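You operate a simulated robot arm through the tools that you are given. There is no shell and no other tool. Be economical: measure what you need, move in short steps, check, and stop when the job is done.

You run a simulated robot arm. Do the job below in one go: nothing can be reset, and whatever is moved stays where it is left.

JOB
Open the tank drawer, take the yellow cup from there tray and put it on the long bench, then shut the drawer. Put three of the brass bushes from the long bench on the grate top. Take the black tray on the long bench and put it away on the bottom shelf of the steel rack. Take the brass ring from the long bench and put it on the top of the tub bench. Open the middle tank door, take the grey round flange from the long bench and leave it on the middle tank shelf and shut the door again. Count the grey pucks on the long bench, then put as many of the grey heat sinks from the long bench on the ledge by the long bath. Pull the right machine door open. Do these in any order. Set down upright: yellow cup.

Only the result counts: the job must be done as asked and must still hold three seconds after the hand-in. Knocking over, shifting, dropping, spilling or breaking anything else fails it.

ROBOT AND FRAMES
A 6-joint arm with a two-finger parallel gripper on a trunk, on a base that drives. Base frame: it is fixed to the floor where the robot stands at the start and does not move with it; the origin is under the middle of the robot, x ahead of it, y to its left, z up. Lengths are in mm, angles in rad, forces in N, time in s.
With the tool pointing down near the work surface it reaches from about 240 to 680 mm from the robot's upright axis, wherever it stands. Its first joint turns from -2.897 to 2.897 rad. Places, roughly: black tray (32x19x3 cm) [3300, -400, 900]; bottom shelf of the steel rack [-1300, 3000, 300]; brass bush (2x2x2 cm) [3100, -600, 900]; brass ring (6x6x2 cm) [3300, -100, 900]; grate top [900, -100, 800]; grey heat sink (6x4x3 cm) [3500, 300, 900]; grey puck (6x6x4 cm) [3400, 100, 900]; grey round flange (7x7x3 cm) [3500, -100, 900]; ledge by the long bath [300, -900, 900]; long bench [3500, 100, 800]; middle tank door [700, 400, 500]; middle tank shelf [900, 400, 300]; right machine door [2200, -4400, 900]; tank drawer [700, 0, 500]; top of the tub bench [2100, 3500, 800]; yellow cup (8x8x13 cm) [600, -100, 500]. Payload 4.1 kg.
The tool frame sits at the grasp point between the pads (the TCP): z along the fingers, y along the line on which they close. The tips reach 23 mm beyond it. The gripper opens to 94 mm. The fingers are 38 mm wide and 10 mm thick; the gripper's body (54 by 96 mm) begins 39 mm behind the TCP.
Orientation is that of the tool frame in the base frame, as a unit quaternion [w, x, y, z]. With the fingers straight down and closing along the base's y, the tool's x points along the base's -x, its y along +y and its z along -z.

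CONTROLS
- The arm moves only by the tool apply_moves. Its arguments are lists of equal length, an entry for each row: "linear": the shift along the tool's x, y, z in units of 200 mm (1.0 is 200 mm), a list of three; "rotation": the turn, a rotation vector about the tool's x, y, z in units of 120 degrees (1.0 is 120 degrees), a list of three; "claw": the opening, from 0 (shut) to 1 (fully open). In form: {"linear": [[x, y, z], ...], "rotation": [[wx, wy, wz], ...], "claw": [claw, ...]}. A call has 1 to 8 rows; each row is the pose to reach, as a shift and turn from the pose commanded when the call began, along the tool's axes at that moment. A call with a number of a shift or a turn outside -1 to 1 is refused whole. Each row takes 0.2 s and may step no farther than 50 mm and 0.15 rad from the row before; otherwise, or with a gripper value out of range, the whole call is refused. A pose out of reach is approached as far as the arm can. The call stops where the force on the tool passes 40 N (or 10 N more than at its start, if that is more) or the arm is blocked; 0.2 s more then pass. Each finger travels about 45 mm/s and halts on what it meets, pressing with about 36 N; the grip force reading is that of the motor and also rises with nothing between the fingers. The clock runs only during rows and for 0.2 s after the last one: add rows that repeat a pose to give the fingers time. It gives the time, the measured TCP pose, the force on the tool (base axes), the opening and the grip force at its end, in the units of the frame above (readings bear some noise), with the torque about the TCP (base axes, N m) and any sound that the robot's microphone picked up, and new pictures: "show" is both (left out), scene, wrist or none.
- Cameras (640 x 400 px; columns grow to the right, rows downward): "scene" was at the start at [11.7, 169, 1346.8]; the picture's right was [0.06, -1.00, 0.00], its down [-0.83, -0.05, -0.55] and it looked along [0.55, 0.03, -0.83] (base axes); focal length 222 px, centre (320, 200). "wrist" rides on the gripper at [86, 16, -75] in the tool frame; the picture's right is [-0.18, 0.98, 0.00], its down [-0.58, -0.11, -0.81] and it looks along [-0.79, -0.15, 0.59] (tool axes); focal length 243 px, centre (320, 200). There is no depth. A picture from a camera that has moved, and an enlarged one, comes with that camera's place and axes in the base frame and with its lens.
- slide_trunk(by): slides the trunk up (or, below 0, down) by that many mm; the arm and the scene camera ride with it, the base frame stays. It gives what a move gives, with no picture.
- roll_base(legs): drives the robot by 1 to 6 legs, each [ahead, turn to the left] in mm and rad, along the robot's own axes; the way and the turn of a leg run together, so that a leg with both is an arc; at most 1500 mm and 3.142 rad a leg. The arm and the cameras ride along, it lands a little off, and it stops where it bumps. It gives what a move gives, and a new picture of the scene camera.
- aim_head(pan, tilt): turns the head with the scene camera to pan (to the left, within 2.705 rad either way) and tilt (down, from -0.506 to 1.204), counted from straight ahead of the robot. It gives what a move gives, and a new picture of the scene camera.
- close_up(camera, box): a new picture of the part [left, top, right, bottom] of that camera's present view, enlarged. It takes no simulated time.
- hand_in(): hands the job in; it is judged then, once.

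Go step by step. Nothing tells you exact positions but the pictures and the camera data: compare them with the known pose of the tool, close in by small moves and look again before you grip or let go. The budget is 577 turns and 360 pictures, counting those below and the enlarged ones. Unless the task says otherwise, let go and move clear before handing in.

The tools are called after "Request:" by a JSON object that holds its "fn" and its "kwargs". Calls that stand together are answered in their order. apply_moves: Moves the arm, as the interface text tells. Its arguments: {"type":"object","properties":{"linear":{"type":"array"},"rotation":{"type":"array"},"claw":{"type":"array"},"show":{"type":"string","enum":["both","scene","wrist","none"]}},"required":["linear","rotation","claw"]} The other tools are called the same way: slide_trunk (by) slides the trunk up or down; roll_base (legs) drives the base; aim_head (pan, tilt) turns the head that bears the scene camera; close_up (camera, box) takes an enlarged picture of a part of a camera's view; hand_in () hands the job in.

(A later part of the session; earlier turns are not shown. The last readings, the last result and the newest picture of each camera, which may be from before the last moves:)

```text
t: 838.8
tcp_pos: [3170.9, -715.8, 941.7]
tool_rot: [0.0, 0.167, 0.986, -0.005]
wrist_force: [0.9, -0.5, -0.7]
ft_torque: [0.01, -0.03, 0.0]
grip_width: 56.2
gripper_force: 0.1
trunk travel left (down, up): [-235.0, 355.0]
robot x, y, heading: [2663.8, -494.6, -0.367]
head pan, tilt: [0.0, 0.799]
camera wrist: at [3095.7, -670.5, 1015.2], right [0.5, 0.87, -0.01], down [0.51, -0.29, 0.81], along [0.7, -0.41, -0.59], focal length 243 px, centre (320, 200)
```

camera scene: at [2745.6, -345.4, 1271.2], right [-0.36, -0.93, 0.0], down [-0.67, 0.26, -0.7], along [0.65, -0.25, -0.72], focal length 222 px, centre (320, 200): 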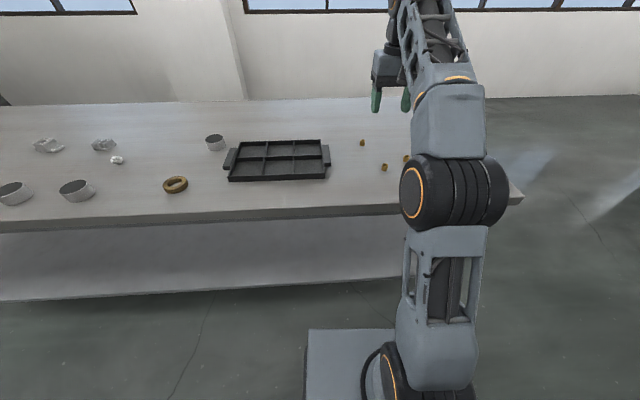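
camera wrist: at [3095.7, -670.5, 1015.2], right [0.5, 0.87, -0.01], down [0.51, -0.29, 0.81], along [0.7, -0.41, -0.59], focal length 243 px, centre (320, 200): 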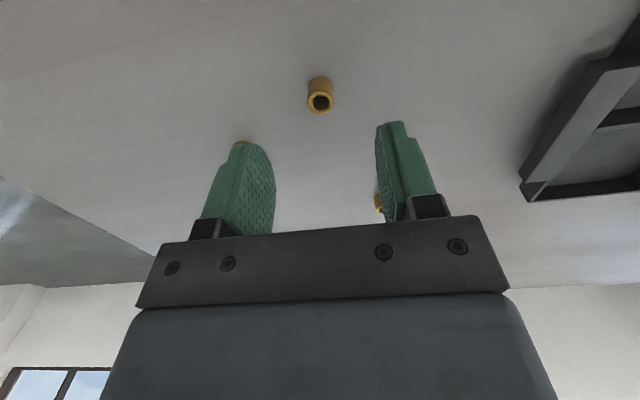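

Request:
{"fn": "apply_moves", "kwargs": {"linear": [[-0.01, 0, 0.17], [-0.01, 0, 0.33], [-0.01, 0, 0.33], [-0.01, 0, 0.33], [-0.01, 0, 0.33], [-0.01, 0, 0.15], [-0.01, 0, -0.05], [-0.01, 0, -0.25]], "rotation": [[0, 0, 0], [0, 0, 0], [0, 0, 0], [0, 0, 0], [0, 0, 0], [0, 0, 0], [0, 0, 0], [0, 0, 0]], "claw": [0.55, 0.5, 0, 0, 0, 0, 0, 0], "show": "wrist"}}

```text
t: 840.6
tcp_pos: [3174.4, -717.7, 989.2]
tool_rot: [0.0, 0.168, 0.986, -0.005]
wrist_force: [0.8, -1.0, -0.4]
ft_torque: [0.01, 0.05, 0.0]
grip_width: 16.4
gripper_force: 35.6
trunk travel left (down, up): [-235.0, 355.0]
robot x, y, heading: [2665.9, -490.2, -0.363]
head pan, tilt: [0.0, 0.799]
camera wrist: at [3098.9, -673.4, 1062.5], right [0.5, 0.87, -0.01], down [0.51, -0.29, 0.81], along [0.7, -0.41, -0.59], focal length 243 px, centre (320, 200)
```

wrist: 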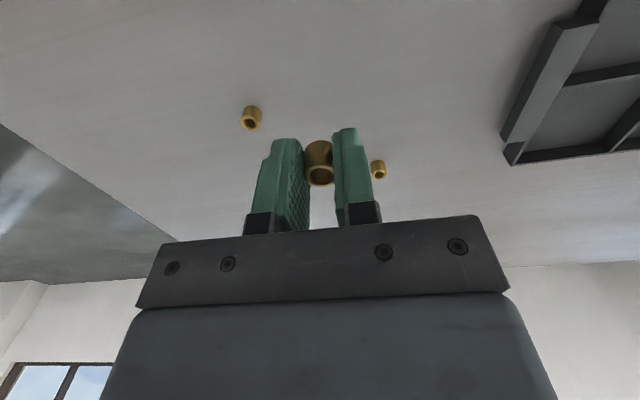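

Request:
{"fn": "slide_trunk", "kwargs": {"by": 150}}

Request:
{"fn": "roll_base", "kwargs": {"legs": [[-100, 0], [0, -2.931], [970, 0], [0, -0.13]]}}

```text
t: 842.4
tcp_pos: [3175.3, -717.4, 1139.3]
tool_rot: [0.0, 0.167, 0.986, -0.005]
wrist_force: [-0.3, 0.1, 0.0]
ft_torque: [-0.01, -0.01, -0.01]
grip_width: 16.5
gripper_force: 36.1
trunk travel left (down, up): [-385.0, 205.0]
robot x, y, heading: [2666.6, -487.6, -0.364]
head pan, tilt: [0.0, 0.799]
```

```text
t: 855.7
tcp_pos: [1090.5, -83.6, 1138.1]
tool_rot: [-0.005, 0.99, -0.143, -0.001]
wrist_force: [0.3, 0.5, 0.0]
ft_torque: [0.0, -0.03, 0.0]
grip_width: 16.3
gripper_force: 36.3
trunk travel left (down, up): [-385.0, 205.0]
robot x, y, heading: [1608.8, -279.6, 2.83]
head pan, tilt: [0.0, 0.799]
camera scene: at [1541.0, -436.4, 1421.2], right [0.31, 0.95, 0.0], down [0.68, -0.22, -0.7], along [-0.66, 0.21, -0.72], focal length 222 px, centre (320, 200)
```

scene: 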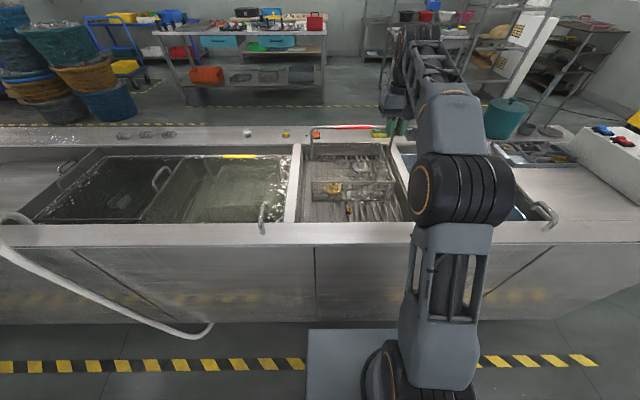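

Request:
{"fn": "apply_moves", "kwargs": {"linear": [[-0.03, 0.05, 0], [-0.06, 0.1, 0], [-0.09, 0.145, 0], [-0.09, 0.145, 0], [-0.09, 0.145, 0], [-0.09, 0.145, 0], [-0.09, 0.145, 0], [-0.09, 0.145, 0]], "rotation": [[0, 0, 0.07], [0, 0, 0.14], [0, 0, 0.21], [0, 0, 0.28], [0, 0, 0.35], [0, 0, 0.42], [0, 0, 0.49], [0, 0, 0.56]], "claw": [0, 0, 0, 0, 0, 0, 0, 0], "show": "none"}}

Request:
{"fn": "apply_moves", "kwargs": {"linear": [[0, 0, 0.1], [0, 0, 0.3], [0, 0, 0.5]], "rotation": [[0, 0, 0.07], [0, 0, 0.14], [0, 0, 0.19]], "claw": [0, 0, 0], "show": "none"}}

Request:
{"fn": "slide_trunk", "kwargs": {"by": -150}}

Request:
{"fn": "close_up", "kwargs": {"camera": "wrist", "box": [0, 0, 640, 400]}}

```text
t: 857.5
tcp_pos: [1063.5, -105.9, 1139.2]
tool_rot: [-0.005, 0.745, -0.667, -0.002]
wrist_force: [1.1, -0.3, 1.1]
ft_torque: [0.01, -0.02, 0.02]
grip_width: 16.3
gripper_force: 35.9
trunk travel left (down, up): [-385.0, 205.0]
robot x, y, heading: [1609.5, -282.0, 2.83]
head pan, tilt: [0.0, 0.799]
```

```text
t: 858.3
tcp_pos: [1063.8, -102.7, 1040.0]
tool_rot: [0.003, -0.599, 0.801, 0.004]
wrist_force: [0.1, -0.9, 0.1]
ft_torque: [0.01, 0.0, 0.0]
grip_width: 16.3
gripper_force: 35.5
trunk travel left (down, up): [-385.0, 205.0]
robot x, y, heading: [1613.1, -281.3, 2.831]
head pan, tilt: [0.0, 0.799]
```

```text
t: 860.0
tcp_pos: [1063.4, -104.3, 890.1]
tool_rot: [0.004, -0.6, 0.8, 0.004]
wrist_force: [0.0, -0.2, 0.0]
ft_torque: [0.0, 0.03, -0.01]
grip_width: 16.4
gripper_force: 36.1
trunk travel left (down, up): [-235.0, 355.0]
robot x, y, heading: [1608.8, -282.7, 2.828]
head pan, tilt: [0.0, 0.799]
```

```text
1.00 times, centred on (320, 200) of wrist
camera zoom: at [1024.1, -182.8, 962.1], right [-0.89, 0.45, 0.0], down [0.27, 0.52, 0.81], along [0.37, 0.73, -0.58], focal length 243 px, centre (320, 200)
```

zoom: 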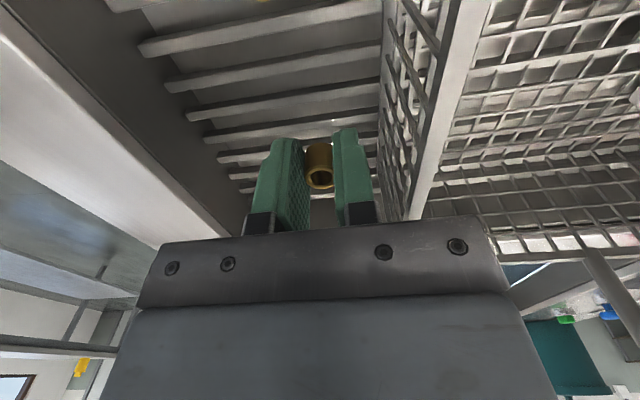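

Request:
{"fn": "close_up", "kwargs": {"camera": "wrist", "box": [260, 10, 388, 90]}}

```text
5.00 times, centred on (324, 50) of wrist
camera zoom: at [1024.1, -182.8, 962.1], right [-0.89, 0.45, 0.0], down [0.27, 0.52, 0.81], along [0.37, 0.73, -0.58], focal length 1213 px, centre (300, 950)
```

zoom: 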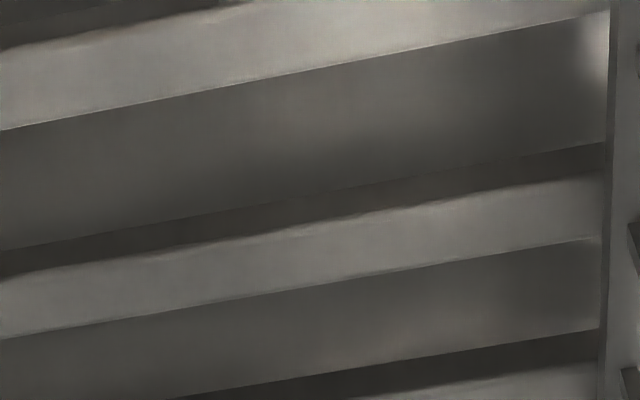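

Bush 2 is centred over a slat. Lower straight down.

Request:
{"fn": "apply_moves", "kwargs": {"linear": [[0, 0, 0.2], [0, 0, 0.36], [0, 0, 0.42], [0, 0, 0.45], [0, 0, 0.47], [0, 0, 0.49], [0, 0, 0.51], [0, 0, 0.53]], "rotation": [[0, 0, 0], [0, 0, 0], [0, 0, 0], [0, 0, 0], [0, 0, 0], [0, 0, 0], [0, 0, 0], [0, 0, 0]], "claw": [0, 0, 0, 0, 0, 0, 0, 0], "show": "wrist"}}

```text
t: 860.5
tcp_pos: [1060.5, -102.1, 859.0]
tool_rot: [-0.009, -0.6, 0.8, 0.019]
wrist_force: [1.1, -1.2, 15.9]
ft_torque: [-0.22, 0.76, 0.04]
grip_width: 16.5
gripper_force: 36.2
trunk travel left (down, up): [-235.0, 355.0]
robot x, y, heading: [1611.7, -280.9, 2.828]
head pan, tilt: [0.0, 0.799]
stopped in row 2: the force on the tool passed its limit (the readings are from after the stop); the commanded pose is now the measured one
camera wrist: at [1023.9, -181.9, 932.6], right [-0.89, 0.45, 0.04], down [0.3, 0.51, 0.81], along [0.34, 0.73, -0.59], focal length 243 px, centre (320, 200)
```

wrist: 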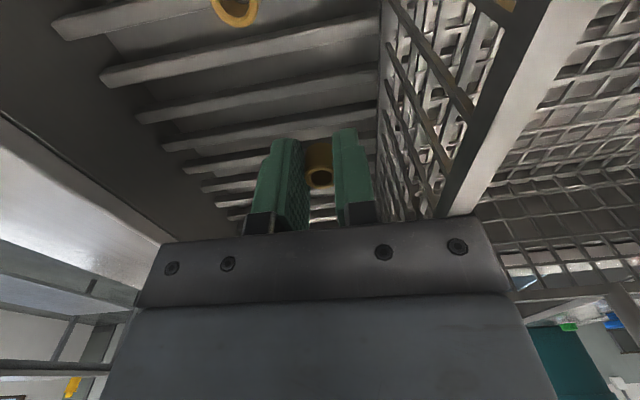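

Request:
{"fn": "apply_moves", "kwargs": {"linear": [[0, 0, -0.1], [0, -0.06, -0.12], [0, -0.115, -0.12]], "rotation": [[0.01, 0, 0], [0.02, 0, 0], [0.02, 0, 0]], "claw": [0, 0, 0], "show": "none"}}

Request:
{"fn": "close_up", "kwargs": {"camera": "wrist", "box": [260, 10, 388, 90]}}

```text
t: 861.3
tcp_pos: [1084.4, -107.7, 878.1]
tool_rot: [0.005, -0.6, 0.8, 0.0]
wrist_force: [0.2, -0.1, 0.4]
ft_torque: [-0.01, -0.02, -0.01]
grip_width: 16.2
gripper_force: 36.2
trunk travel left (down, up): [-235.0, 355.0]
robot x, y, heading: [1611.3, -284.3, 2.83]
head pan, tilt: [0.0, 0.799]
```

```text
5.00 times, centred on (324, 50) of wrist
camera zoom: at [1042.7, -186.1, 950.8], right [-0.89, 0.45, -0.01], down [0.26, 0.52, 0.81], along [0.37, 0.72, -0.58], focal length 1213 px, centre (300, 950)
```

zoom: 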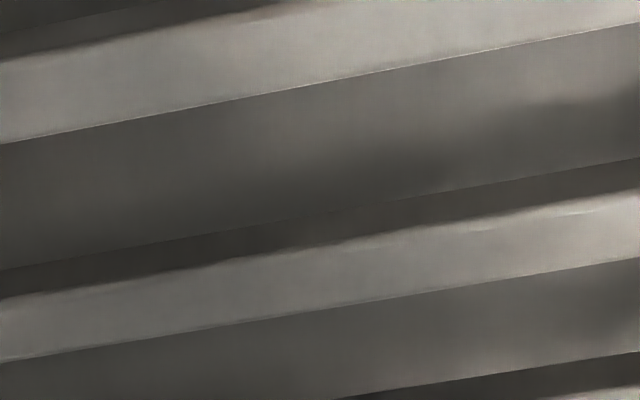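

Request:
{"fn": "apply_moves", "kwargs": {"linear": [[0.012, 0, 0.15], [0.012, 0, 0.3], [0.012, 0, 0.36], [0.012, 0, 0.39], [0.012, 0, 0.41], [0.012, 0, 0.43], [0.012, 0, 0.45], [0.012, 0, 0.47]], "rotation": [[0, 0, 0], [0, 0, 0], [0, 0, 0], [0, 0, 0], [0, 0, 0], [0, 0, 0], [0, 0, 0], [0, 0, 0]], "claw": [0, 0, 0, 0, 0, 0, 0, 0], "show": "wrist"}}

```text
t: 862.1
tcp_pos: [1081.2, -109.9, 822.5]
tool_rot: [-0.001, -0.6, 0.8, 0.009]
wrist_force: [6.4, -2.5, 20.0]
ft_torque: [-0.22, -0.3, 0.11]
grip_width: 16.5
gripper_force: 35.8
trunk travel left (down, up): [-235.0, 355.0]
robot x, y, heading: [1608.0, -281.9, 2.834]
head pan, tilt: [0.0, 0.799]
stopped in row 3: the force on the tool passed its limit (the readings are from after the stop); the commanded pose is now the measured one
camera wrist: at [1042.0, -189.2, 896.3], right [-0.89, 0.45, 0.02], down [0.28, 0.52, 0.81], along [0.36, 0.73, -0.59], focal length 243 px, centre (320, 200)
```

wrist: 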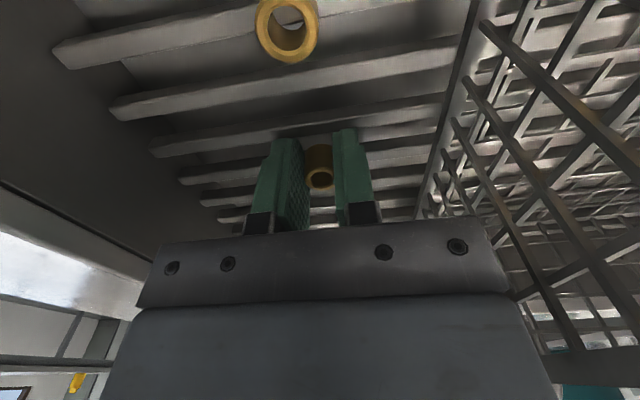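

Request:
{"fn": "close_up", "kwargs": {"camera": "wrist", "box": [240, 80, 400, 180]}}

```text
4.00 times, centred on (320, 130) of wrist
camera zoom: at [1042.0, -189.2, 896.3], right [-0.89, 0.45, 0.02], down [0.28, 0.52, 0.81], along [0.36, 0.73, -0.59], focal length 970 px, centre (320, 480)
```

zoom: 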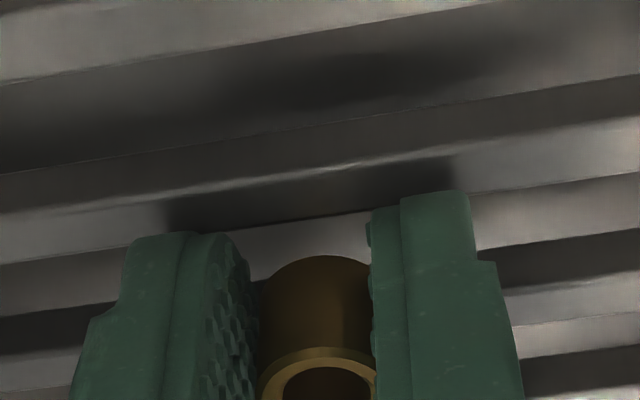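

Request:
{"fn": "apply_moves", "kwargs": {"linear": [[0, 0, -0.015], [-0.01, 0, -0.015], [-0.01, 0, 0], [-0.01, 0, 0.01], [-0.01, 0, 0.01], [-0.01, 0, 0.01], [-0.01, 0, 0.01]], "rotation": [[0, 0, 0], [0.008, 0, 0], [0.008, 0, 0], [0.008, 0, 0], [0.008, 0, 0], [0.008, 0, 0], [0.008, 0, 0]], "claw": [0, 0, 0, 0, 0.22, 0.3, 0.35], "show": "wrist"}}

```text
t: 863.2
tcp_pos: [1078.6, -108.5, 823.3]
tool_rot: [0.001, -0.6, 0.8, 0.005]
wrist_force: [2.1, -2.3, 11.6]
ft_torque: [-0.32, -0.12, -0.02]
grip_width: 21.1
gripper_force: 0.9
trunk travel left (down, up): [-235.0, 355.0]
robot x, y, heading: [1607.7, -280.9, 2.831]
head pan, tilt: [0.0, 0.799]
stopped in row 5: the force on the tool passed its limit (the readings are from after the stop); the commanded pose is now the measured one
camera wrist: at [1039.3, -187.5, 896.2], right [-0.89, 0.45, 0.01], down [0.27, 0.52, 0.81], along [0.36, 0.72, -0.59], focal length 243 px, centre (320, 200)
```

wrist: 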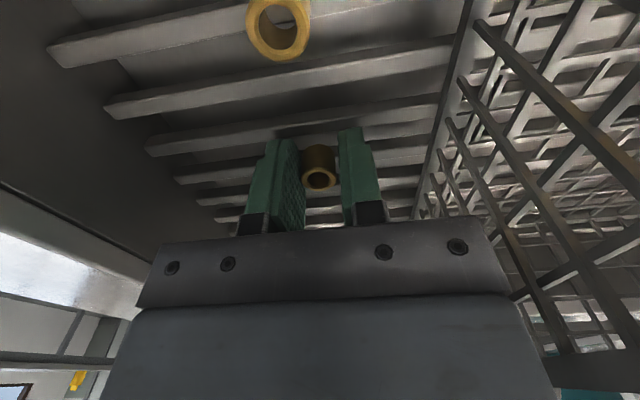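

Request:
{"fn": "apply_moves", "kwargs": {"linear": [[0, 0, -0.015], [0, 0, -0.015], [0, 0, -0.015], [0, 0, -0.015]], "rotation": [[0, 0, 0], [0, 0, 0], [0, 0, 0], [0, 0, 0]], "claw": [0.3, 0.4, 0.45, 0.45], "show": "wrist"}}

```text
t: 864.2
tcp_pos: [1078.5, -108.0, 824.0]
tool_rot: [0.002, -0.599, 0.8, 0.003]
wrist_force: [-1.1, 0.6, -0.2]
ft_torque: [-0.01, 0.01, 0.0]
grip_width: 42.3
gripper_force: 0.1
trunk travel left (down, up): [-235.0, 355.0]
robot x, y, heading: [1610.3, -284.2, 2.829]
head pan, tilt: [0.0, 0.799]
camera wrist: at [1039.0, -187.1, 896.7], right [-0.89, 0.45, 0.0], down [0.27, 0.52, 0.81], along [0.37, 0.72, -0.59], focal length 243 px, centre (320, 200)
```

wrist: 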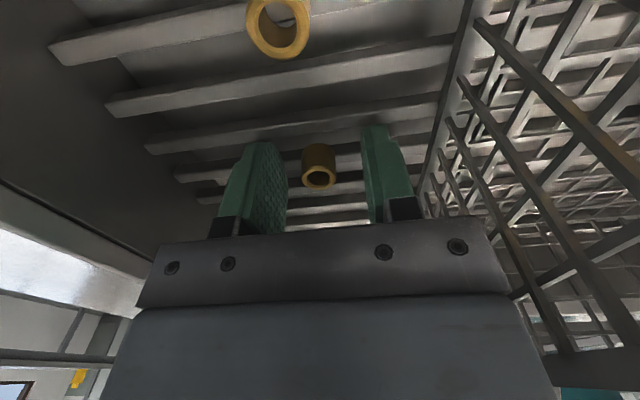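

Bush 2 stands on the grate. Get the third one.

Request:
{"fn": "apply_moves", "kwargs": {"linear": [[0, 0, -0.2], [0, 0, -0.4], [0, 0, -0.6], [0, 0, -0.8]], "rotation": [[0, 0, 0], [0, 0, 0], [0, 0, 0], [0, 0, 0]], "claw": [0.6, 0.6, 0.6, 0.6], "show": "none"}}

Request:
{"fn": "slide_trunk", "kwargs": {"by": 100}}

Request:
{"fn": "roll_base", "kwargs": {"legs": [[-120, 0], [0, -2.99], [960, 0], [0, -0.22]]}}

Request:
{"fn": "close_up", "kwargs": {"camera": "scene", "box": [300, 100, 460, 200]}}

```text
t: 865.2
tcp_pos: [1078.6, -111.0, 986.3]
tool_rot: [0.003, -0.6, 0.8, 0.003]
wrist_force: [-0.6, 0.2, 0.1]
ft_torque: [0.04, 0.0, -0.03]
grip_width: 56.4
gripper_force: 0.0
trunk travel left (down, up): [-235.0, 355.0]
robot x, y, heading: [1611.3, -281.7, 2.83]
head pan, tilt: [0.0, 0.799]
```

```text
t: 866.6
tcp_pos: [1077.1, -108.6, 1086.0]
tool_rot: [0.002, -0.599, 0.801, 0.003]
wrist_force: [0.5, -0.5, -0.2]
ft_torque: [-0.01, 0.03, 0.01]
grip_width: 56.2
gripper_force: 0.0
trunk travel left (down, up): [-335.0, 255.0]
robot x, y, heading: [1608.1, -282.0, 2.83]
head pan, tilt: [0.0, 0.799]
```

```text
t: 880.5
tcp_pos: [3188.9, -788.5, 1086.1]
tool_rot: [0.003, 0.841, 0.54, -0.002]
wrist_force: [-0.3, 0.5, 0.6]
ft_torque: [0.01, 0.01, 0.0]
grip_width: 56.2
gripper_force: 0.0
trunk travel left (down, up): [-335.0, 255.0]
robot x, y, heading: [2684.7, -541.4, -0.455]
head pan, tilt: [0.0, 0.799]
camera scene: at [2778.7, -403.9, 1371.2], right [-0.44, -0.9, 0.0], down [-0.64, 0.31, -0.7], along [0.63, -0.31, -0.72], focal length 222 px, centre (320, 200)
```

scene: 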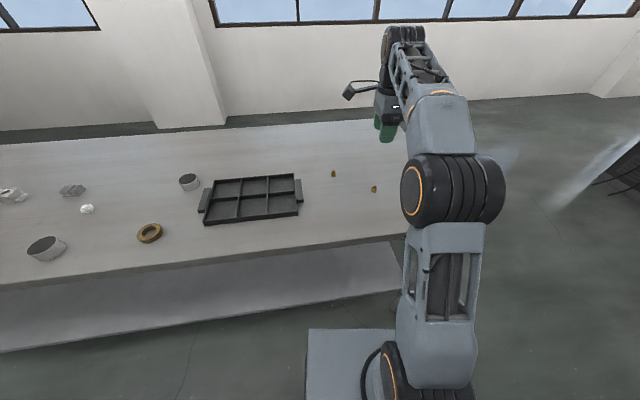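

```text
4.00 times, centred on (380, 150) of scene
camera zoom: at [2778.7, -403.9, 1371.2], right [-0.44, -0.9, 0.0], down [-0.64, 0.31, -0.7], along [0.63, -0.31, -0.72], focal length 886 px, centre (80, 400)
```

zoom: 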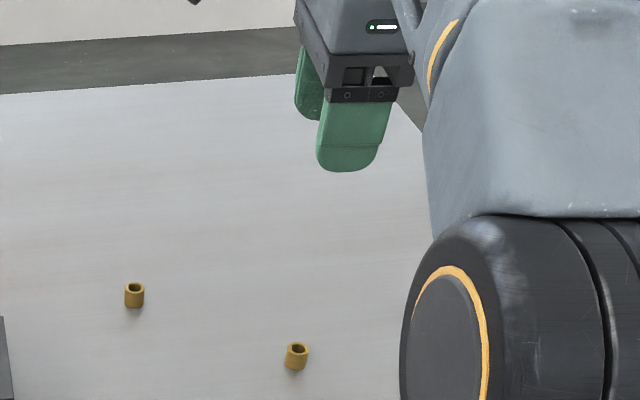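

Request:
{"fn": "apply_moves", "kwargs": {"linear": [[-0.04, 0.02, 0.2], [-0.073, 0.044, 0.4], [-0.073, 0.044, 0.6], [-0.073, 0.044, 0.73]], "rotation": [[0, 0, 0], [0, 0, 0], [0, 0, 0], [0, 0, 0]], "claw": [0.6, 0.6, 0.6, 0.6], "show": "wrist"}}

```text
t: 881.5
tcp_pos: [3191.2, -805.7, 944.1]
tool_rot: [0.003, 0.841, 0.541, -0.002]
wrist_force: [-0.2, -0.4, 0.1]
ft_torque: [0.01, 0.01, 0.01]
grip_width: 56.2
gripper_force: 0.1
trunk travel left (down, up): [-335.0, 255.0]
robot x, y, heading: [2685.2, -541.8, -0.452]
head pan, tilt: [0.0, 0.799]
camera wrist: at [3241.6, -733.3, 1017.0], right [0.82, -0.57, 0.0], down [-0.34, -0.48, 0.81], along [-0.46, -0.66, -0.59], focal length 243 px, centre (320, 200)
```

wrist: 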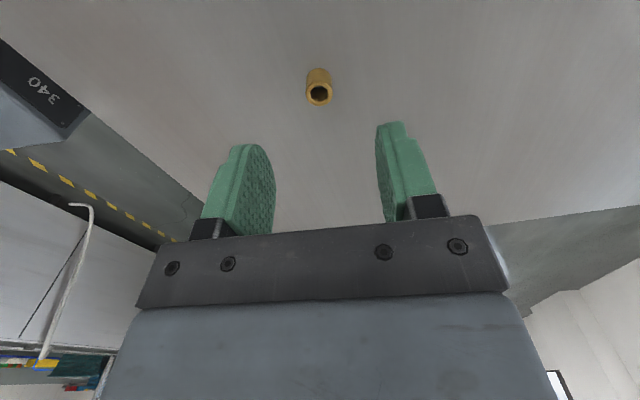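

Request:
{"fn": "apply_moves", "kwargs": {"linear": [[0.012, 0, 0.17], [0.012, 0, 0.335], [0.012, 0, 0.335], [0.012, 0, 0.335], [0.012, 0, 0.335], [0.012, 0, 0.15], [0.012, 0, -0.05], [0.012, 0, -0.25]], "rotation": [[0, 0, 0], [0, 0, 0], [0, 0, 0], [0, 0, 0], [0, 0, 0], [0, 0, 0], [0, 0, 0], [0, 0, 0]], "claw": [0.55, 0.5, 0, 0, 0, 0, 0, 0], "show": "none"}}

Request:
{"fn": "slide_trunk", "kwargs": {"by": 100}}

Request:
{"fn": "roll_base", "kwargs": {"legs": [[-100, 0], [0, -2.86], [1010, 0], [0, -0.1]]}}

```text
t: 883.3
tcp_pos: [3194.2, -803.8, 990.8]
tool_rot: [0.002, 0.841, 0.542, -0.002]
wrist_force: [0.0, -0.3, -0.7]
ft_torque: [0.03, -0.01, -0.01]
grip_width: 16.7
gripper_force: 35.9
trunk travel left (down, up): [-335.0, 255.0]
robot x, y, heading: [2686.7, -542.7, -0.452]
head pan, tilt: [0.0, 0.799]
```

```text
t: 884.6
tcp_pos: [3193.6, -803.9, 1090.5]
tool_rot: [0.003, 0.841, 0.541, -0.002]
wrist_force: [-0.3, -0.5, -0.2]
ft_torque: [-0.01, 0.01, -0.01]
grip_width: 16.5
gripper_force: 35.9
trunk travel left (down, up): [-435.0, 155.0]
robot x, y, heading: [2682.1, -543.1, -0.453]
head pan, tilt: [0.0, 0.799]
```

```text
t: 898.0
tcp_pos: [1102.8, -30.3, 1091.5]
tool_rot: [0.001, -0.582, 0.813, 0.003]
wrist_force: [0.2, 0.7, -0.5]
ft_torque: [-0.03, 0.02, 0.01]
grip_width: 16.1
gripper_force: 36.0
trunk travel left (down, up): [-435.0, 155.0]
robot x, y, heading: [1634.1, -238.0, 2.787]
head pan, tilt: [0.0, 0.799]
camera scene: at [1558.2, -390.1, 1471.2], right [0.35, 0.94, 0.0], down [0.67, -0.25, -0.7], along [-0.65, 0.24, -0.72], focal length 222 px, centre (320, 200)
```

scene: 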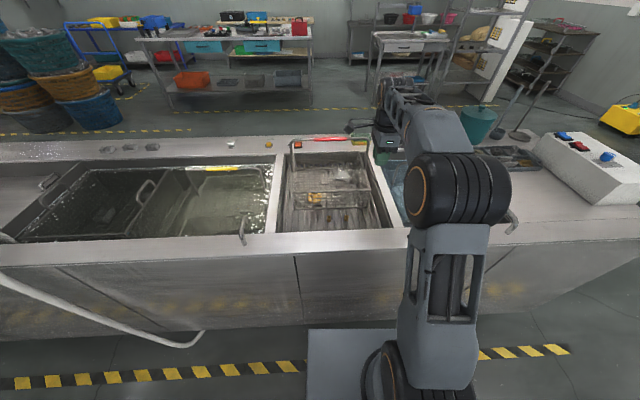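

Request:
{"fn": "apply_moves", "kwargs": {"linear": [[0.08, -0.02, 0], [0.167, -0.02, 0]], "rotation": [[0, 0, 0], [0, 0, 0]], "claw": [0, 0], "show": "none"}}

Request:
{"fn": "slide_trunk", "kwargs": {"by": -195}}

Request:
{"fn": "close_up", "kwargs": {"camera": "wrist", "box": [160, 0, 480, 200]}}

```text
t: 898.6
tcp_pos: [1098.1, -61.5, 1089.9]
tool_rot: [0.003, -0.582, 0.813, 0.003]
wrist_force: [0.1, -0.4, -0.6]
ft_torque: [-0.03, 0.0, 0.02]
grip_width: 16.4
gripper_force: 36.1
trunk travel left (down, up): [-435.0, 155.0]
robot x, y, heading: [1635.0, -239.9, 2.788]
head pan, tilt: [0.0, 0.799]
```

```text
t: 900.7
tcp_pos: [1096.7, -62.5, 895.9]
tool_rot: [0.002, -0.582, 0.813, 0.004]
wrist_force: [-0.1, -0.1, 0.0]
ft_torque: [0.0, 0.0, 0.0]
grip_width: 16.4
gripper_force: 36.3
trunk travel left (down, up): [-240.0, 350.0]
robot x, y, heading: [1635.7, -238.2, 2.787]
head pan, tilt: [0.0, 0.799]
```

```text
2.00 times, centred on (320, 100) of wrist
camera zoom: at [1053.9, -139.1, 968.7], right [-0.87, 0.49, 0.0], down [0.29, 0.51, 0.81], along [0.4, 0.71, -0.59], focal length 485 px, centre (320, 400)
```

zoom: 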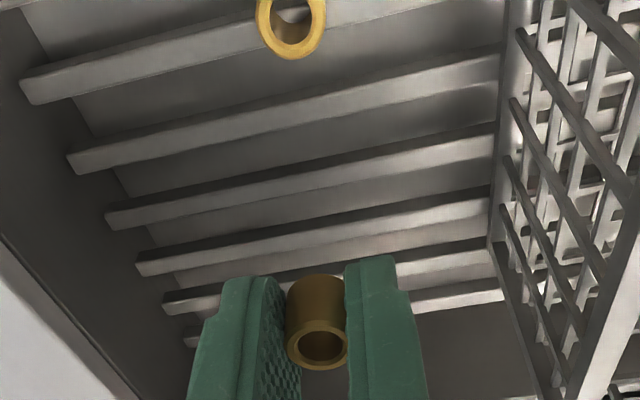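

Request:
{"fn": "apply_moves", "kwargs": {"linear": [[-0.033, 0, 0.1], [-0.033, 0, 0.24], [-0.033, 0, 0.3]], "rotation": [[0, 0, 0], [0, 0, 0], [0, 0, 0]], "claw": [0, 0, 0], "show": "none"}}

Request:
{"fn": "close_up", "kwargs": {"camera": "wrist", "box": [240, 60, 400, 160]}}

```text
t: 901.5
tcp_pos: [1097.7, -56.0, 833.6]
tool_rot: [0.003, -0.582, 0.813, 0.003]
wrist_force: [0.0, -0.6, 0.4]
ft_torque: [0.01, -0.01, 0.02]
grip_width: 16.5
gripper_force: 35.9
trunk travel left (down, up): [-240.0, 350.0]
robot x, y, heading: [1633.7, -238.3, 2.789]
head pan, tilt: [0.0, 0.799]
```

```text
4.00 times, centred on (320, 110) of wrist
camera zoom: at [1054.4, -133.7, 906.7], right [-0.87, 0.49, 0.0], down [0.29, 0.51, 0.81], along [0.4, 0.71, -0.59], focal length 970 px, centre (320, 560)
```

zoom: 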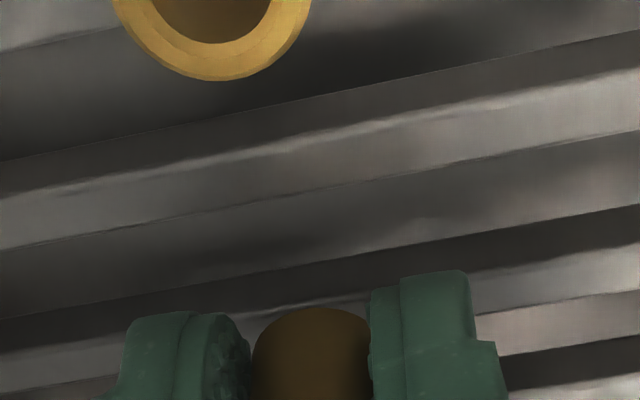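

Request:
{"fn": "apply_moves", "kwargs": {"linear": [[-0.011, 0, 0], [-0.011, 0, 0.02], [-0.011, 0, 0.035], [-0.011, 0, 0.05], [-0.011, 0, 0.065], [-0.011, 0, 0.08], [-0.011, 0, 0.095]], "rotation": [[0, 0, 0], [0, 0, 0], [0, 0, 0], [0, 0, 0], [0, 0, 0], [0, 0, 0], [0, 0, 0]], "claw": [0, 0, 0, 0, 0, 0, 0], "show": "none"}}

Request:
{"fn": "apply_moves", "kwargs": {"linear": [[0, 0, -0.008], [0, 0, -0.008], [0, 0, -0.008], [0, 0, -0.008], [0, 0, -0.008]], "rotation": [[0, 0, 0], [0, 0, 0], [0, 0, 0], [0, 0, 0], [0, 0, 0]], "claw": [0.22, 0.3, 0.4, 0.45, 0.45], "show": "wrist"}}

```text
t: 903.3
tcp_pos: [1097.6, -52.9, 823.5]
tool_rot: [-0.003, -0.582, 0.813, 0.009]
wrist_force: [0.1, -0.4, 15.1]
ft_torque: [-0.04, -0.07, 0.01]
grip_width: 16.3
gripper_force: 35.7
trunk travel left (down, up): [-240.0, 350.0]
robot x, y, heading: [1632.4, -237.1, 2.788]
head pan, tilt: [0.0, 0.799]
stopped in row 7: the force on the tool passed its limit (the readings are from after the stop); the commanded pose is now the measured one
```

```text
t: 904.5
tcp_pos: [1098.5, -52.2, 823.0]
tool_rot: [-0.002, -0.582, 0.813, 0.008]
wrist_force: [-12.1, 5.5, 15.1]
ft_torque: [-0.26, 0.03, -0.2]
grip_width: 36.5
gripper_force: 0.1
trunk travel left (down, up): [-240.0, 350.0]
robot x, y, heading: [1636.4, -238.2, 2.787]
head pan, tilt: [0.0, 0.799]
camera wrist: at [1056.3, -130.3, 896.6], right [-0.87, 0.49, 0.02], down [0.3, 0.51, 0.81], along [0.39, 0.71, -0.59], focal length 243 px, centre (320, 200)
```

wrist: 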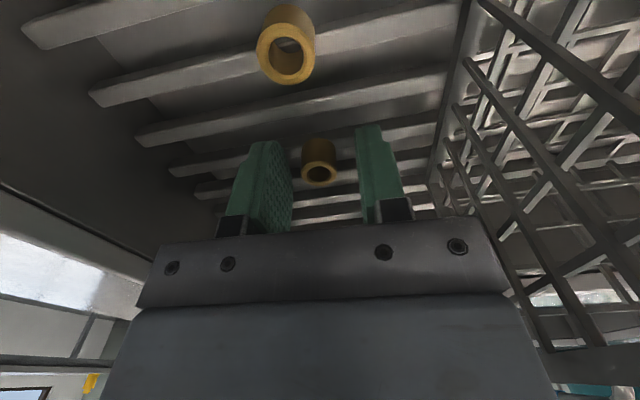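

Bush 3 stands on the grate too. Raise clear.

Request:
{"fn": "apply_moves", "kwargs": {"linear": [[0, 0, -0.05], [0, 0, -0.25], [0, 0, -0.45], [0, 0, -0.65], [0, 0, -0.8]], "rotation": [[0, 0, 0], [0, 0, 0], [0, 0, 0], [0, 0, 0], [0, 0, 0]], "claw": [0.45, 0.45, 0.45, 0.45, 0.45], "show": "none"}}

Request:
{"fn": "slide_trunk", "kwargs": {"by": 120}}

Request:
{"fn": "roll_base", "kwargs": {"legs": [[-200, 0]]}}

Request:
{"fn": "close_up", "kwargs": {"camera": "scene", "box": [270, 140, 430, 240]}}

```text
t: 905.7
tcp_pos: [1098.4, -55.7, 985.1]
tool_rot: [-0.001, -0.583, 0.813, 0.008]
wrist_force: [-0.3, -0.5, 0.0]
ft_torque: [0.0, 0.0, -0.02]
grip_width: 42.4
gripper_force: 0.1
trunk travel left (down, up): [-240.0, 350.0]
robot x, y, heading: [1634.1, -238.1, 2.787]
head pan, tilt: [0.0, 0.799]
```

```text
t: 907.2
tcp_pos: [1098.0, -55.2, 1106.0]
tool_rot: [-0.002, -0.582, 0.813, 0.008]
wrist_force: [-0.1, 0.0, -0.3]
ft_torque: [0.04, 0.01, -0.04]
grip_width: 42.2
gripper_force: 0.1
trunk travel left (down, up): [-360.0, 230.0]
robot x, y, heading: [1635.3, -236.7, 2.79]
head pan, tilt: [0.0, 0.799]
```

```text
t: 908.8
tcp_pos: [1290.2, -124.7, 1104.7]
tool_rot: [-0.002, -0.58, 0.815, 0.008]
wrist_force: [0.4, 1.1, 0.8]
ft_torque: [0.01, 0.0, 0.01]
grip_width: 42.3
gripper_force: 0.1
trunk travel left (down, up): [-360.0, 230.0]
robot x, y, heading: [1824.5, -310.2, 2.782]
head pan, tilt: [0.0, 0.799]
camera scene: at [1750.0, -461.6, 1396.2], right [0.35, 0.94, 0.0], down [0.67, -0.25, -0.7], along [-0.65, 0.24, -0.72], focal length 222 px, centre (320, 200)
```

scene: 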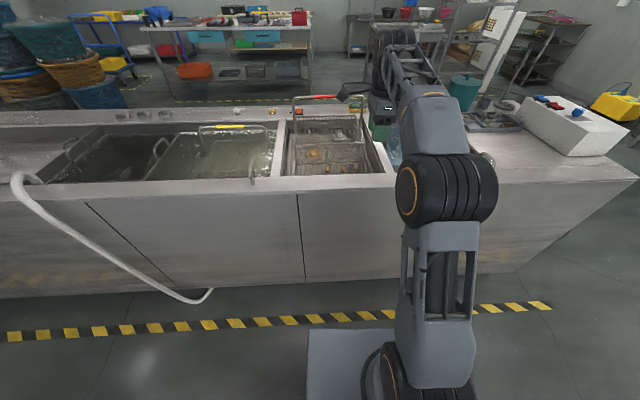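

```text
4.00 times, centred on (350, 190) of scene
camera zoom: at [1750.0, -461.6, 1396.2], right [0.35, 0.94, 0.0], down [0.67, -0.25, -0.7], along [-0.65, 0.24, -0.72], focal length 886 px, centre (200, 240)
```

zoom: 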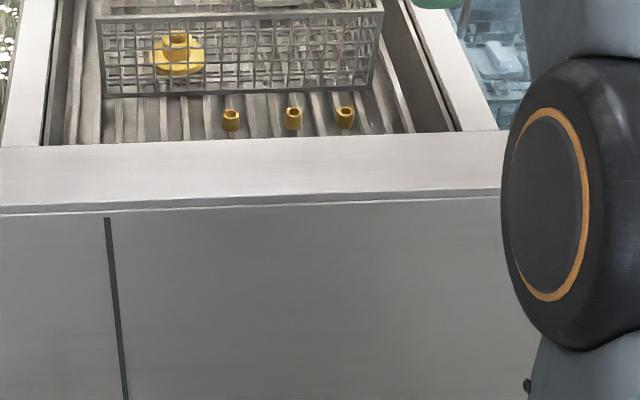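

All three bushes stand on the grate. Next the brass ring.

Request:
{"fn": "roll_base", "kwargs": {"legs": [[0, -2.437], [1030, 0], [0, -0.655], [20, 0]]}}

Request:
{"fn": "close_up", "kwargs": {"camera": "scene", "box": [200, 100, 440, 250]}}

```text
t: 922.2
tcp_pos: [3366.0, -213.4, 1105.1]
tool_rot: [0.007, 0.816, 0.578, 0.001]
wrist_force: [-1.0, -0.9, 0.2]
ft_torque: [0.0, 0.01, 0.01]
grip_width: 42.2
gripper_force: 0.0
trunk travel left (down, up): [-360.0, 230.0]
robot x, y, heading: [2831.0, -26.7, -0.364]
head pan, tilt: [0.0, 0.799]
camera scene: at [2912.3, 122.1, 1396.2], right [-0.36, -0.93, 0.0], down [-0.67, 0.26, -0.7], along [0.65, -0.25, -0.72], focal length 222 px, centre (320, 200)
```

scene: 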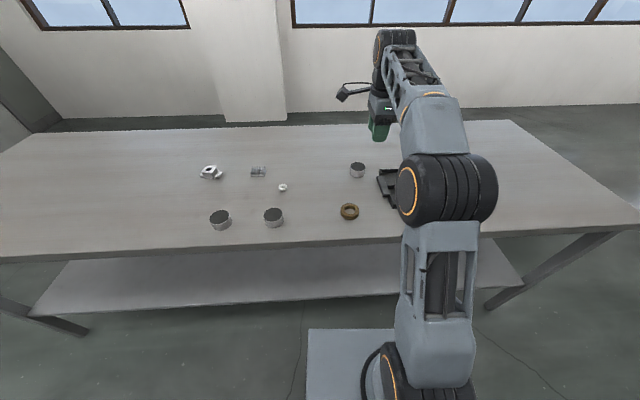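

```text
2.67 times, centred on (320, 175) of scene
camera zoom: at [2912.3, 122.1, 1396.2], right [-0.36, -0.93, 0.0], down [-0.67, 0.26, -0.7], along [0.65, -0.25, -0.72], focal length 591 px, centre (320, 267)
```

zoom: 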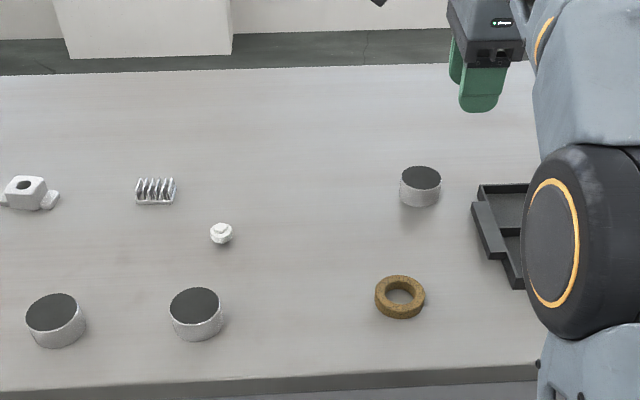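

Request:
{"fn": "apply_moves", "kwargs": {"linear": [[0.09, -0.125, 0.15], [0.19, -0.25, 0.3], [0.28, -0.375, 0.45], [0.28, -0.375, 0.65], [0.28, -0.375, 0.8]], "rotation": [[0, 0, 0], [0, 0, 0], [0, 0, 0], [0, 0, 0], [0, 0, 0]], "claw": [1, 1, 1, 1, 1], "show": "wrist"}}

```text
t: 923.4
tcp_pos: [3312.9, -138.2, 946.2]
tool_rot: [0.008, 0.816, 0.578, 0.001]
wrist_force: [0.2, -0.6, -0.4]
ft_torque: [0.01, -0.01, 0.0]
grip_width: 93.7
gripper_force: 0.1
trunk travel left (down, up): [-360.0, 230.0]
robot x, y, heading: [2833.1, -21.0, -0.362]
head pan, tilt: [0.0, 0.799]
camera wrist: at [3356.4, -59.8, 1019.1], right [0.87, -0.5, 0.02], down [-0.3, -0.5, 0.81], along [-0.4, -0.71, -0.59], focal length 243 px, centre (320, 200)
```

wrist: 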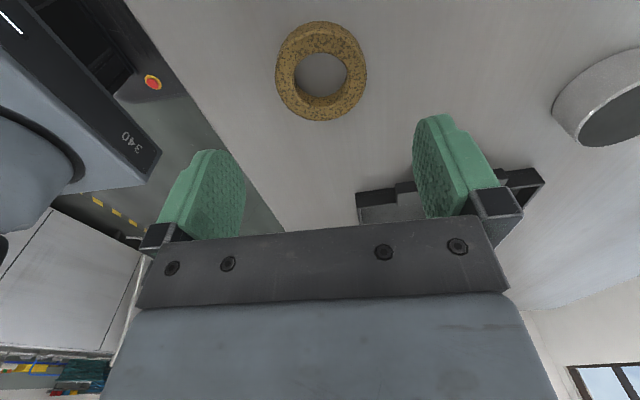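

Request:
{"fn": "apply_moves", "kwargs": {"linear": [[0.051, 0.014, 0.17], [0.051, 0.014, 0.345], [0.051, 0.014, 0.345], [0.051, 0.014, 0.345], [0.051, 0.014, 0.345], [0.051, 0.014, 0.345], [0.051, 0.014, 0.15], [0.051, 0.014, -0.05]], "rotation": [[0, 0, 0], [0, 0, 0], [0, 0, 0], [0, 0, 0], [0, 0, 0], [0, 0, 0], [0, 0, 0], [0, 0, 0]], "claw": [1, 1, 0, 0, 0, 0, 0, 0], "show": "wrist"}}

```text
t: 925.2
tcp_pos: [3319.7, -127.1, 951.9]
tool_rot: [0.008, 0.816, 0.579, 0.002]
wrist_force: [-0.1, 0.7, -1.6]
ft_torque: [0.0, 0.03, -0.02]
grip_width: 59.0
gripper_force: 35.9
trunk travel left (down, up): [-360.0, 230.0]
robot x, y, heading: [2833.9, -21.9, -0.36]
head pan, tilt: [0.0, 0.799]
camera wrist: at [3364.1, -50.0, 1025.0], right [0.87, -0.5, 0.01], down [-0.3, -0.5, 0.81], along [-0.4, -0.71, -0.59], focal length 243 px, centre (320, 200)
```

wrist: 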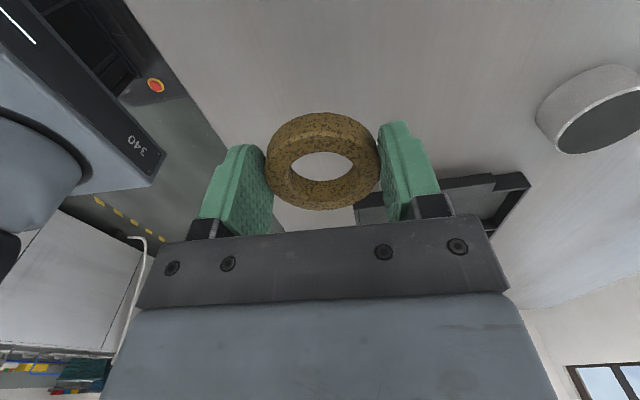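

Ring held. Drive to the tub bench and look at its top.

Request:
{"fn": "slide_trunk", "kwargs": {"by": 220}}

Request:
{"fn": "roll_base", "kwargs": {"legs": [[-200, 0], [0, 2.176], [1500, 0], [1233, 0], [0, -0.517]]}}

Request:
{"fn": "close_up", "kwargs": {"camera": "scene", "box": [160, 40, 480, 240]}}

```text
t: 927.5
tcp_pos: [3320.3, -126.0, 1171.9]
tool_rot: [0.008, 0.817, 0.577, 0.001]
wrist_force: [-0.1, 0.3, -1.8]
ft_torque: [0.04, 0.01, -0.03]
grip_width: 58.8
gripper_force: 36.1
trunk travel left (down, up): [-580.0, 10.0]
robot x, y, heading: [2833.6, -22.8, -0.365]
head pan, tilt: [0.0, 0.799]
```

```text
t: 948.6
tcp_pos: [1850.3, 3129.6, 1172.3]
tool_rot: [0.004, 0.081, 0.997, 0.007]
wrist_force: [0.8, 0.7, -1.7]
ft_torque: [0.03, 0.02, 0.03]
grip_width: 58.9
gripper_force: 36.3
trunk travel left (down, up): [-580.0, 10.0]
robot x, y, heading: [1829.8, 2633.6, 1.384]
head pan, tilt: [0.0, 0.799]
camera scene: at [1676.2, 2680.5, 1616.2], right [0.98, -0.19, 0.0], down [-0.13, -0.7, -0.7], along [0.13, 0.68, -0.72], focal length 222 px, centre (320, 200)
```

scene: 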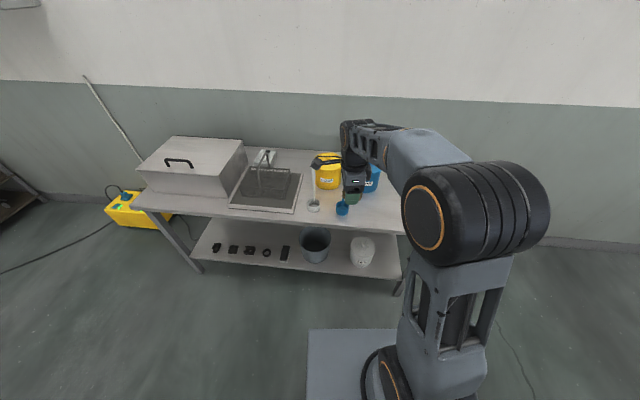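

```text
2.00 times, centred on (320, 140) of scene
camera zoom: at [1676.2, 2680.5, 1616.2], right [0.98, -0.19, 0.0], down [-0.13, -0.7, -0.7], along [0.13, 0.68, -0.72], focal length 443 px, centre (320, 320)
```

zoom: 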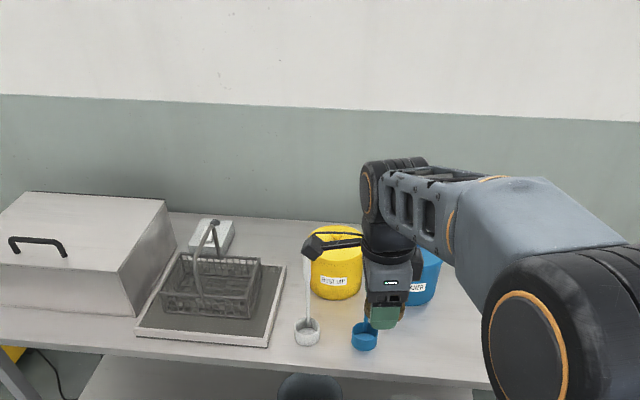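

Request:
{"fn": "roll_base", "kwargs": {"legs": [[0, -0.493], [207, 0], [0, 0.42]]}}

Request:
{"fn": "close_up", "kwargs": {"camera": "wrist", "box": [0, 0, 640, 400]}}

```text
t: 952.8
tcp_pos: [2017.1, 3287.7, 1172.2]
tool_rot: [0.005, 0.12, 0.993, 0.007]
wrist_force: [-0.4, 0.3, -2.3]
ft_torque: [-0.04, -0.01, -0.03]
grip_width: 58.4
gripper_force: 36.3
trunk travel left (down, up): [-580.0, 10.0]
robot x, y, heading: [1963.0, 2792.8, 1.305]
head pan, tilt: [0.0, 0.799]
camera scene: at [1808.4, 2853.5, 1616.2], right [0.96, -0.26, 0.0], down [-0.19, -0.69, -0.7], along [0.18, 0.67, -0.72], focal length 222 px, centre (320, 200)
```

scene: 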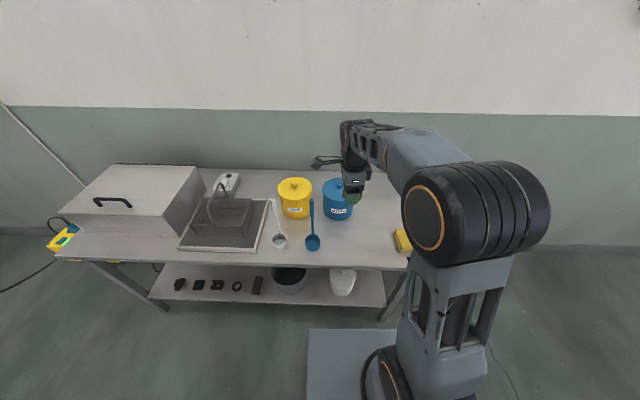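

```text
1.00 times, centred on (320, 200) of wrist
camera zoom: at [1936.6, 3323.3, 1244.9], right [0.41, 0.91, 0.02], down [0.53, -0.25, 0.81], along [0.74, -0.33, -0.59], focal length 243 px, centre (320, 200)
```

zoom: 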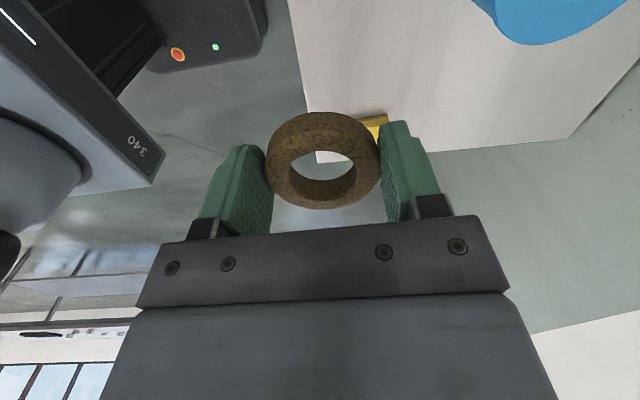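

Request:
{"fn": "apply_moves", "kwargs": {"linear": [[-0.16, 0.11, 0], [-0.32, 0.22, 0], [-0.475, 0.333, 0]], "rotation": [[0, 0, 0], [0, 0, 0], [0, 0, 0]], "claw": [0, 0, 0], "show": "none"}}

Request:
{"fn": "slide_trunk", "kwargs": {"by": -250}}

Request:
{"fn": "apply_moves", "kwargs": {"linear": [[0, 0, 0.08], [0, 0, 0.14], [0, 0, 0.19], [0, 0, 0.24], [0, 0, 0.29], [0, 0, 0.34], [0, 0, 0.39], [0, 0, 0.44]], "rotation": [[0, 0, 0], [0, 0, 0], [0, 0, 0], [0, 0, 0], [0, 0, 0], [0, 0, 0], [0, 0, 0], [0, 0, 0]], "claw": [0, 0, 0, 0, 0, 0, 0, 0], "show": "both"}}

```text
t: 953.6
tcp_pos: [2125.0, 3330.7, 1171.9]
tool_rot: [0.004, 0.12, 0.993, 0.006]
wrist_force: [0.2, 0.4, -2.1]
ft_torque: [0.03, 0.01, -0.02]
grip_width: 58.4
gripper_force: 35.7
trunk travel left (down, up): [-580.0, 10.0]
robot x, y, heading: [1960.2, 2792.8, 1.307]
head pan, tilt: [0.0, 0.799]
```

```text
t: 956.2
tcp_pos: [2123.5, 3330.6, 922.9]
tool_rot: [0.004, 0.12, 0.993, 0.007]
wrist_force: [0.9, -0.4, -1.7]
ft_torque: [0.01, 0.0, 0.01]
grip_width: 58.7
gripper_force: 35.5
trunk travel left (down, up): [-330.0, 260.0]
robot x, y, heading: [1961.0, 2792.9, 1.303]
head pan, tilt: [0.0, 0.799]
```

```text
t: 958.0
tcp_pos: [2125.1, 3331.1, 835.5]
tool_rot: [0.004, 0.12, 0.993, 0.006]
wrist_force: [0.3, 0.0, -2.1]
ft_torque: [-0.02, 0.01, 0.0]
grip_width: 58.9
gripper_force: 35.8
trunk travel left (down, up): [-330.0, 260.0]
robot x, y, heading: [1964.5, 2789.3, 1.298]
head pan, tilt: [0.0, 0.799]
camera scene: at [1808.9, 2853.5, 1366.2], right [0.96, -0.26, 0.0], down [-0.19, -0.69, -0.7], along [0.18, 0.67, -0.72], focal length 222 px, centre (320, 200)
camera wrist: at [2044.9, 3366.2, 909.1], right [0.41, 0.91, 0.02], down [0.53, -0.25, 0.81], along [0.74, -0.33, -0.59], focal length 243 px, centre (320, 200)
```

scene: 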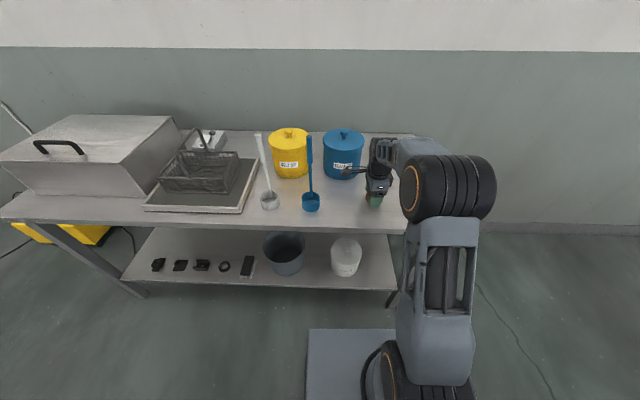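
wrist: 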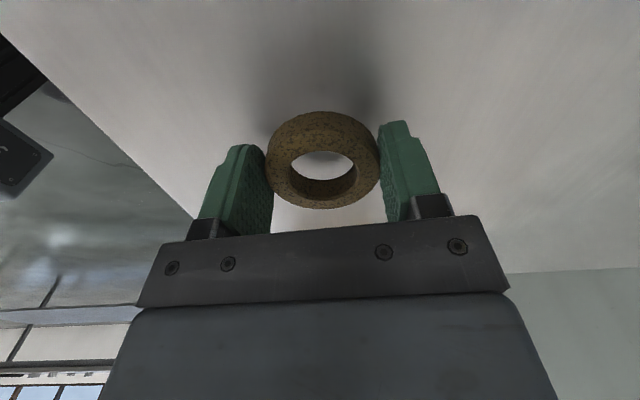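

Request:
{"fn": "apply_moves", "kwargs": {"linear": [[0, 0, 0.04], [0, 0, 0.08], [0, 0, 0.12], [0, 0, 0.16], [0, 0, 0.2], [0, 0, 0.24], [0, 0, 0.28], [0, 0, 0.32]], "rotation": [[0, 0, 0], [0, 0, 0], [0, 0, 0], [0, 0, 0], [0, 0, 0], [0, 0, 0], [0, 0, 0], [0, 0, 0]], "claw": [0, 0, 0, 0, 0, 0, 0, 0], "show": "none"}}

Request:
{"fn": "apply_moves", "kwargs": {"linear": [[0, 0, -0.01], [0, 0, -0.01], [0, 0, -0.01], [0, 0, -0.01], [0, 0, -0.2], [0, 0, -0.4], [0, 0, -0.6], [0, 0, -0.8]], "rotation": [[0, 0, 0], [0, 0, 0], [0, 0, 0], [0, 0, 0], [0, 0, 0], [0, 0, 0], [0, 0, 0], [0, 0, 0]], "claw": [0.9, 0.9, 0.9, 0.9, 0.9, 0.9, 0.9, 0.9], "show": "wrist"}}

```text
t: 958.8
tcp_pos: [2125.8, 3331.0, 824.0]
tool_rot: [0.005, 0.119, 0.993, 0.013]
wrist_force: [-3.7, -11.0, 19.6]
ft_torque: [-0.96, 0.57, 0.19]
grip_width: 58.6
gripper_force: 36.0
trunk travel left (down, up): [-330.0, 260.0]
robot x, y, heading: [1961.1, 2790.0, 1.302]
head pan, tilt: [0.0, 0.799]
stopped in row 3: the force on the tool passed its limit (the readings are from after the stop); the commanded pose is now the measured one
```

```text
t: 960.6
tcp_pos: [2124.7, 3331.5, 979.4]
tool_rot: [0.005, 0.12, 0.993, 0.011]
wrist_force: [0.1, 0.3, 0.3]
ft_torque: [0.01, 0.01, -0.01]
grip_width: 84.6
gripper_force: 0.1
trunk travel left (down, up): [-330.0, 260.0]
robot x, y, heading: [1957.6, 2793.6, 1.299]
head pan, tilt: [0.0, 0.799]
camera wrist: at [2044.4, 3366.2, 1052.6], right [0.41, 0.91, 0.02], down [0.53, -0.26, 0.81], along [0.74, -0.32, -0.59], focal length 243 px, centre (320, 200)
```

wrist: 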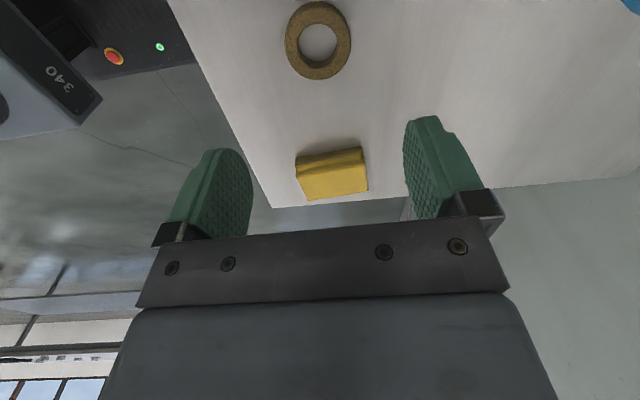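

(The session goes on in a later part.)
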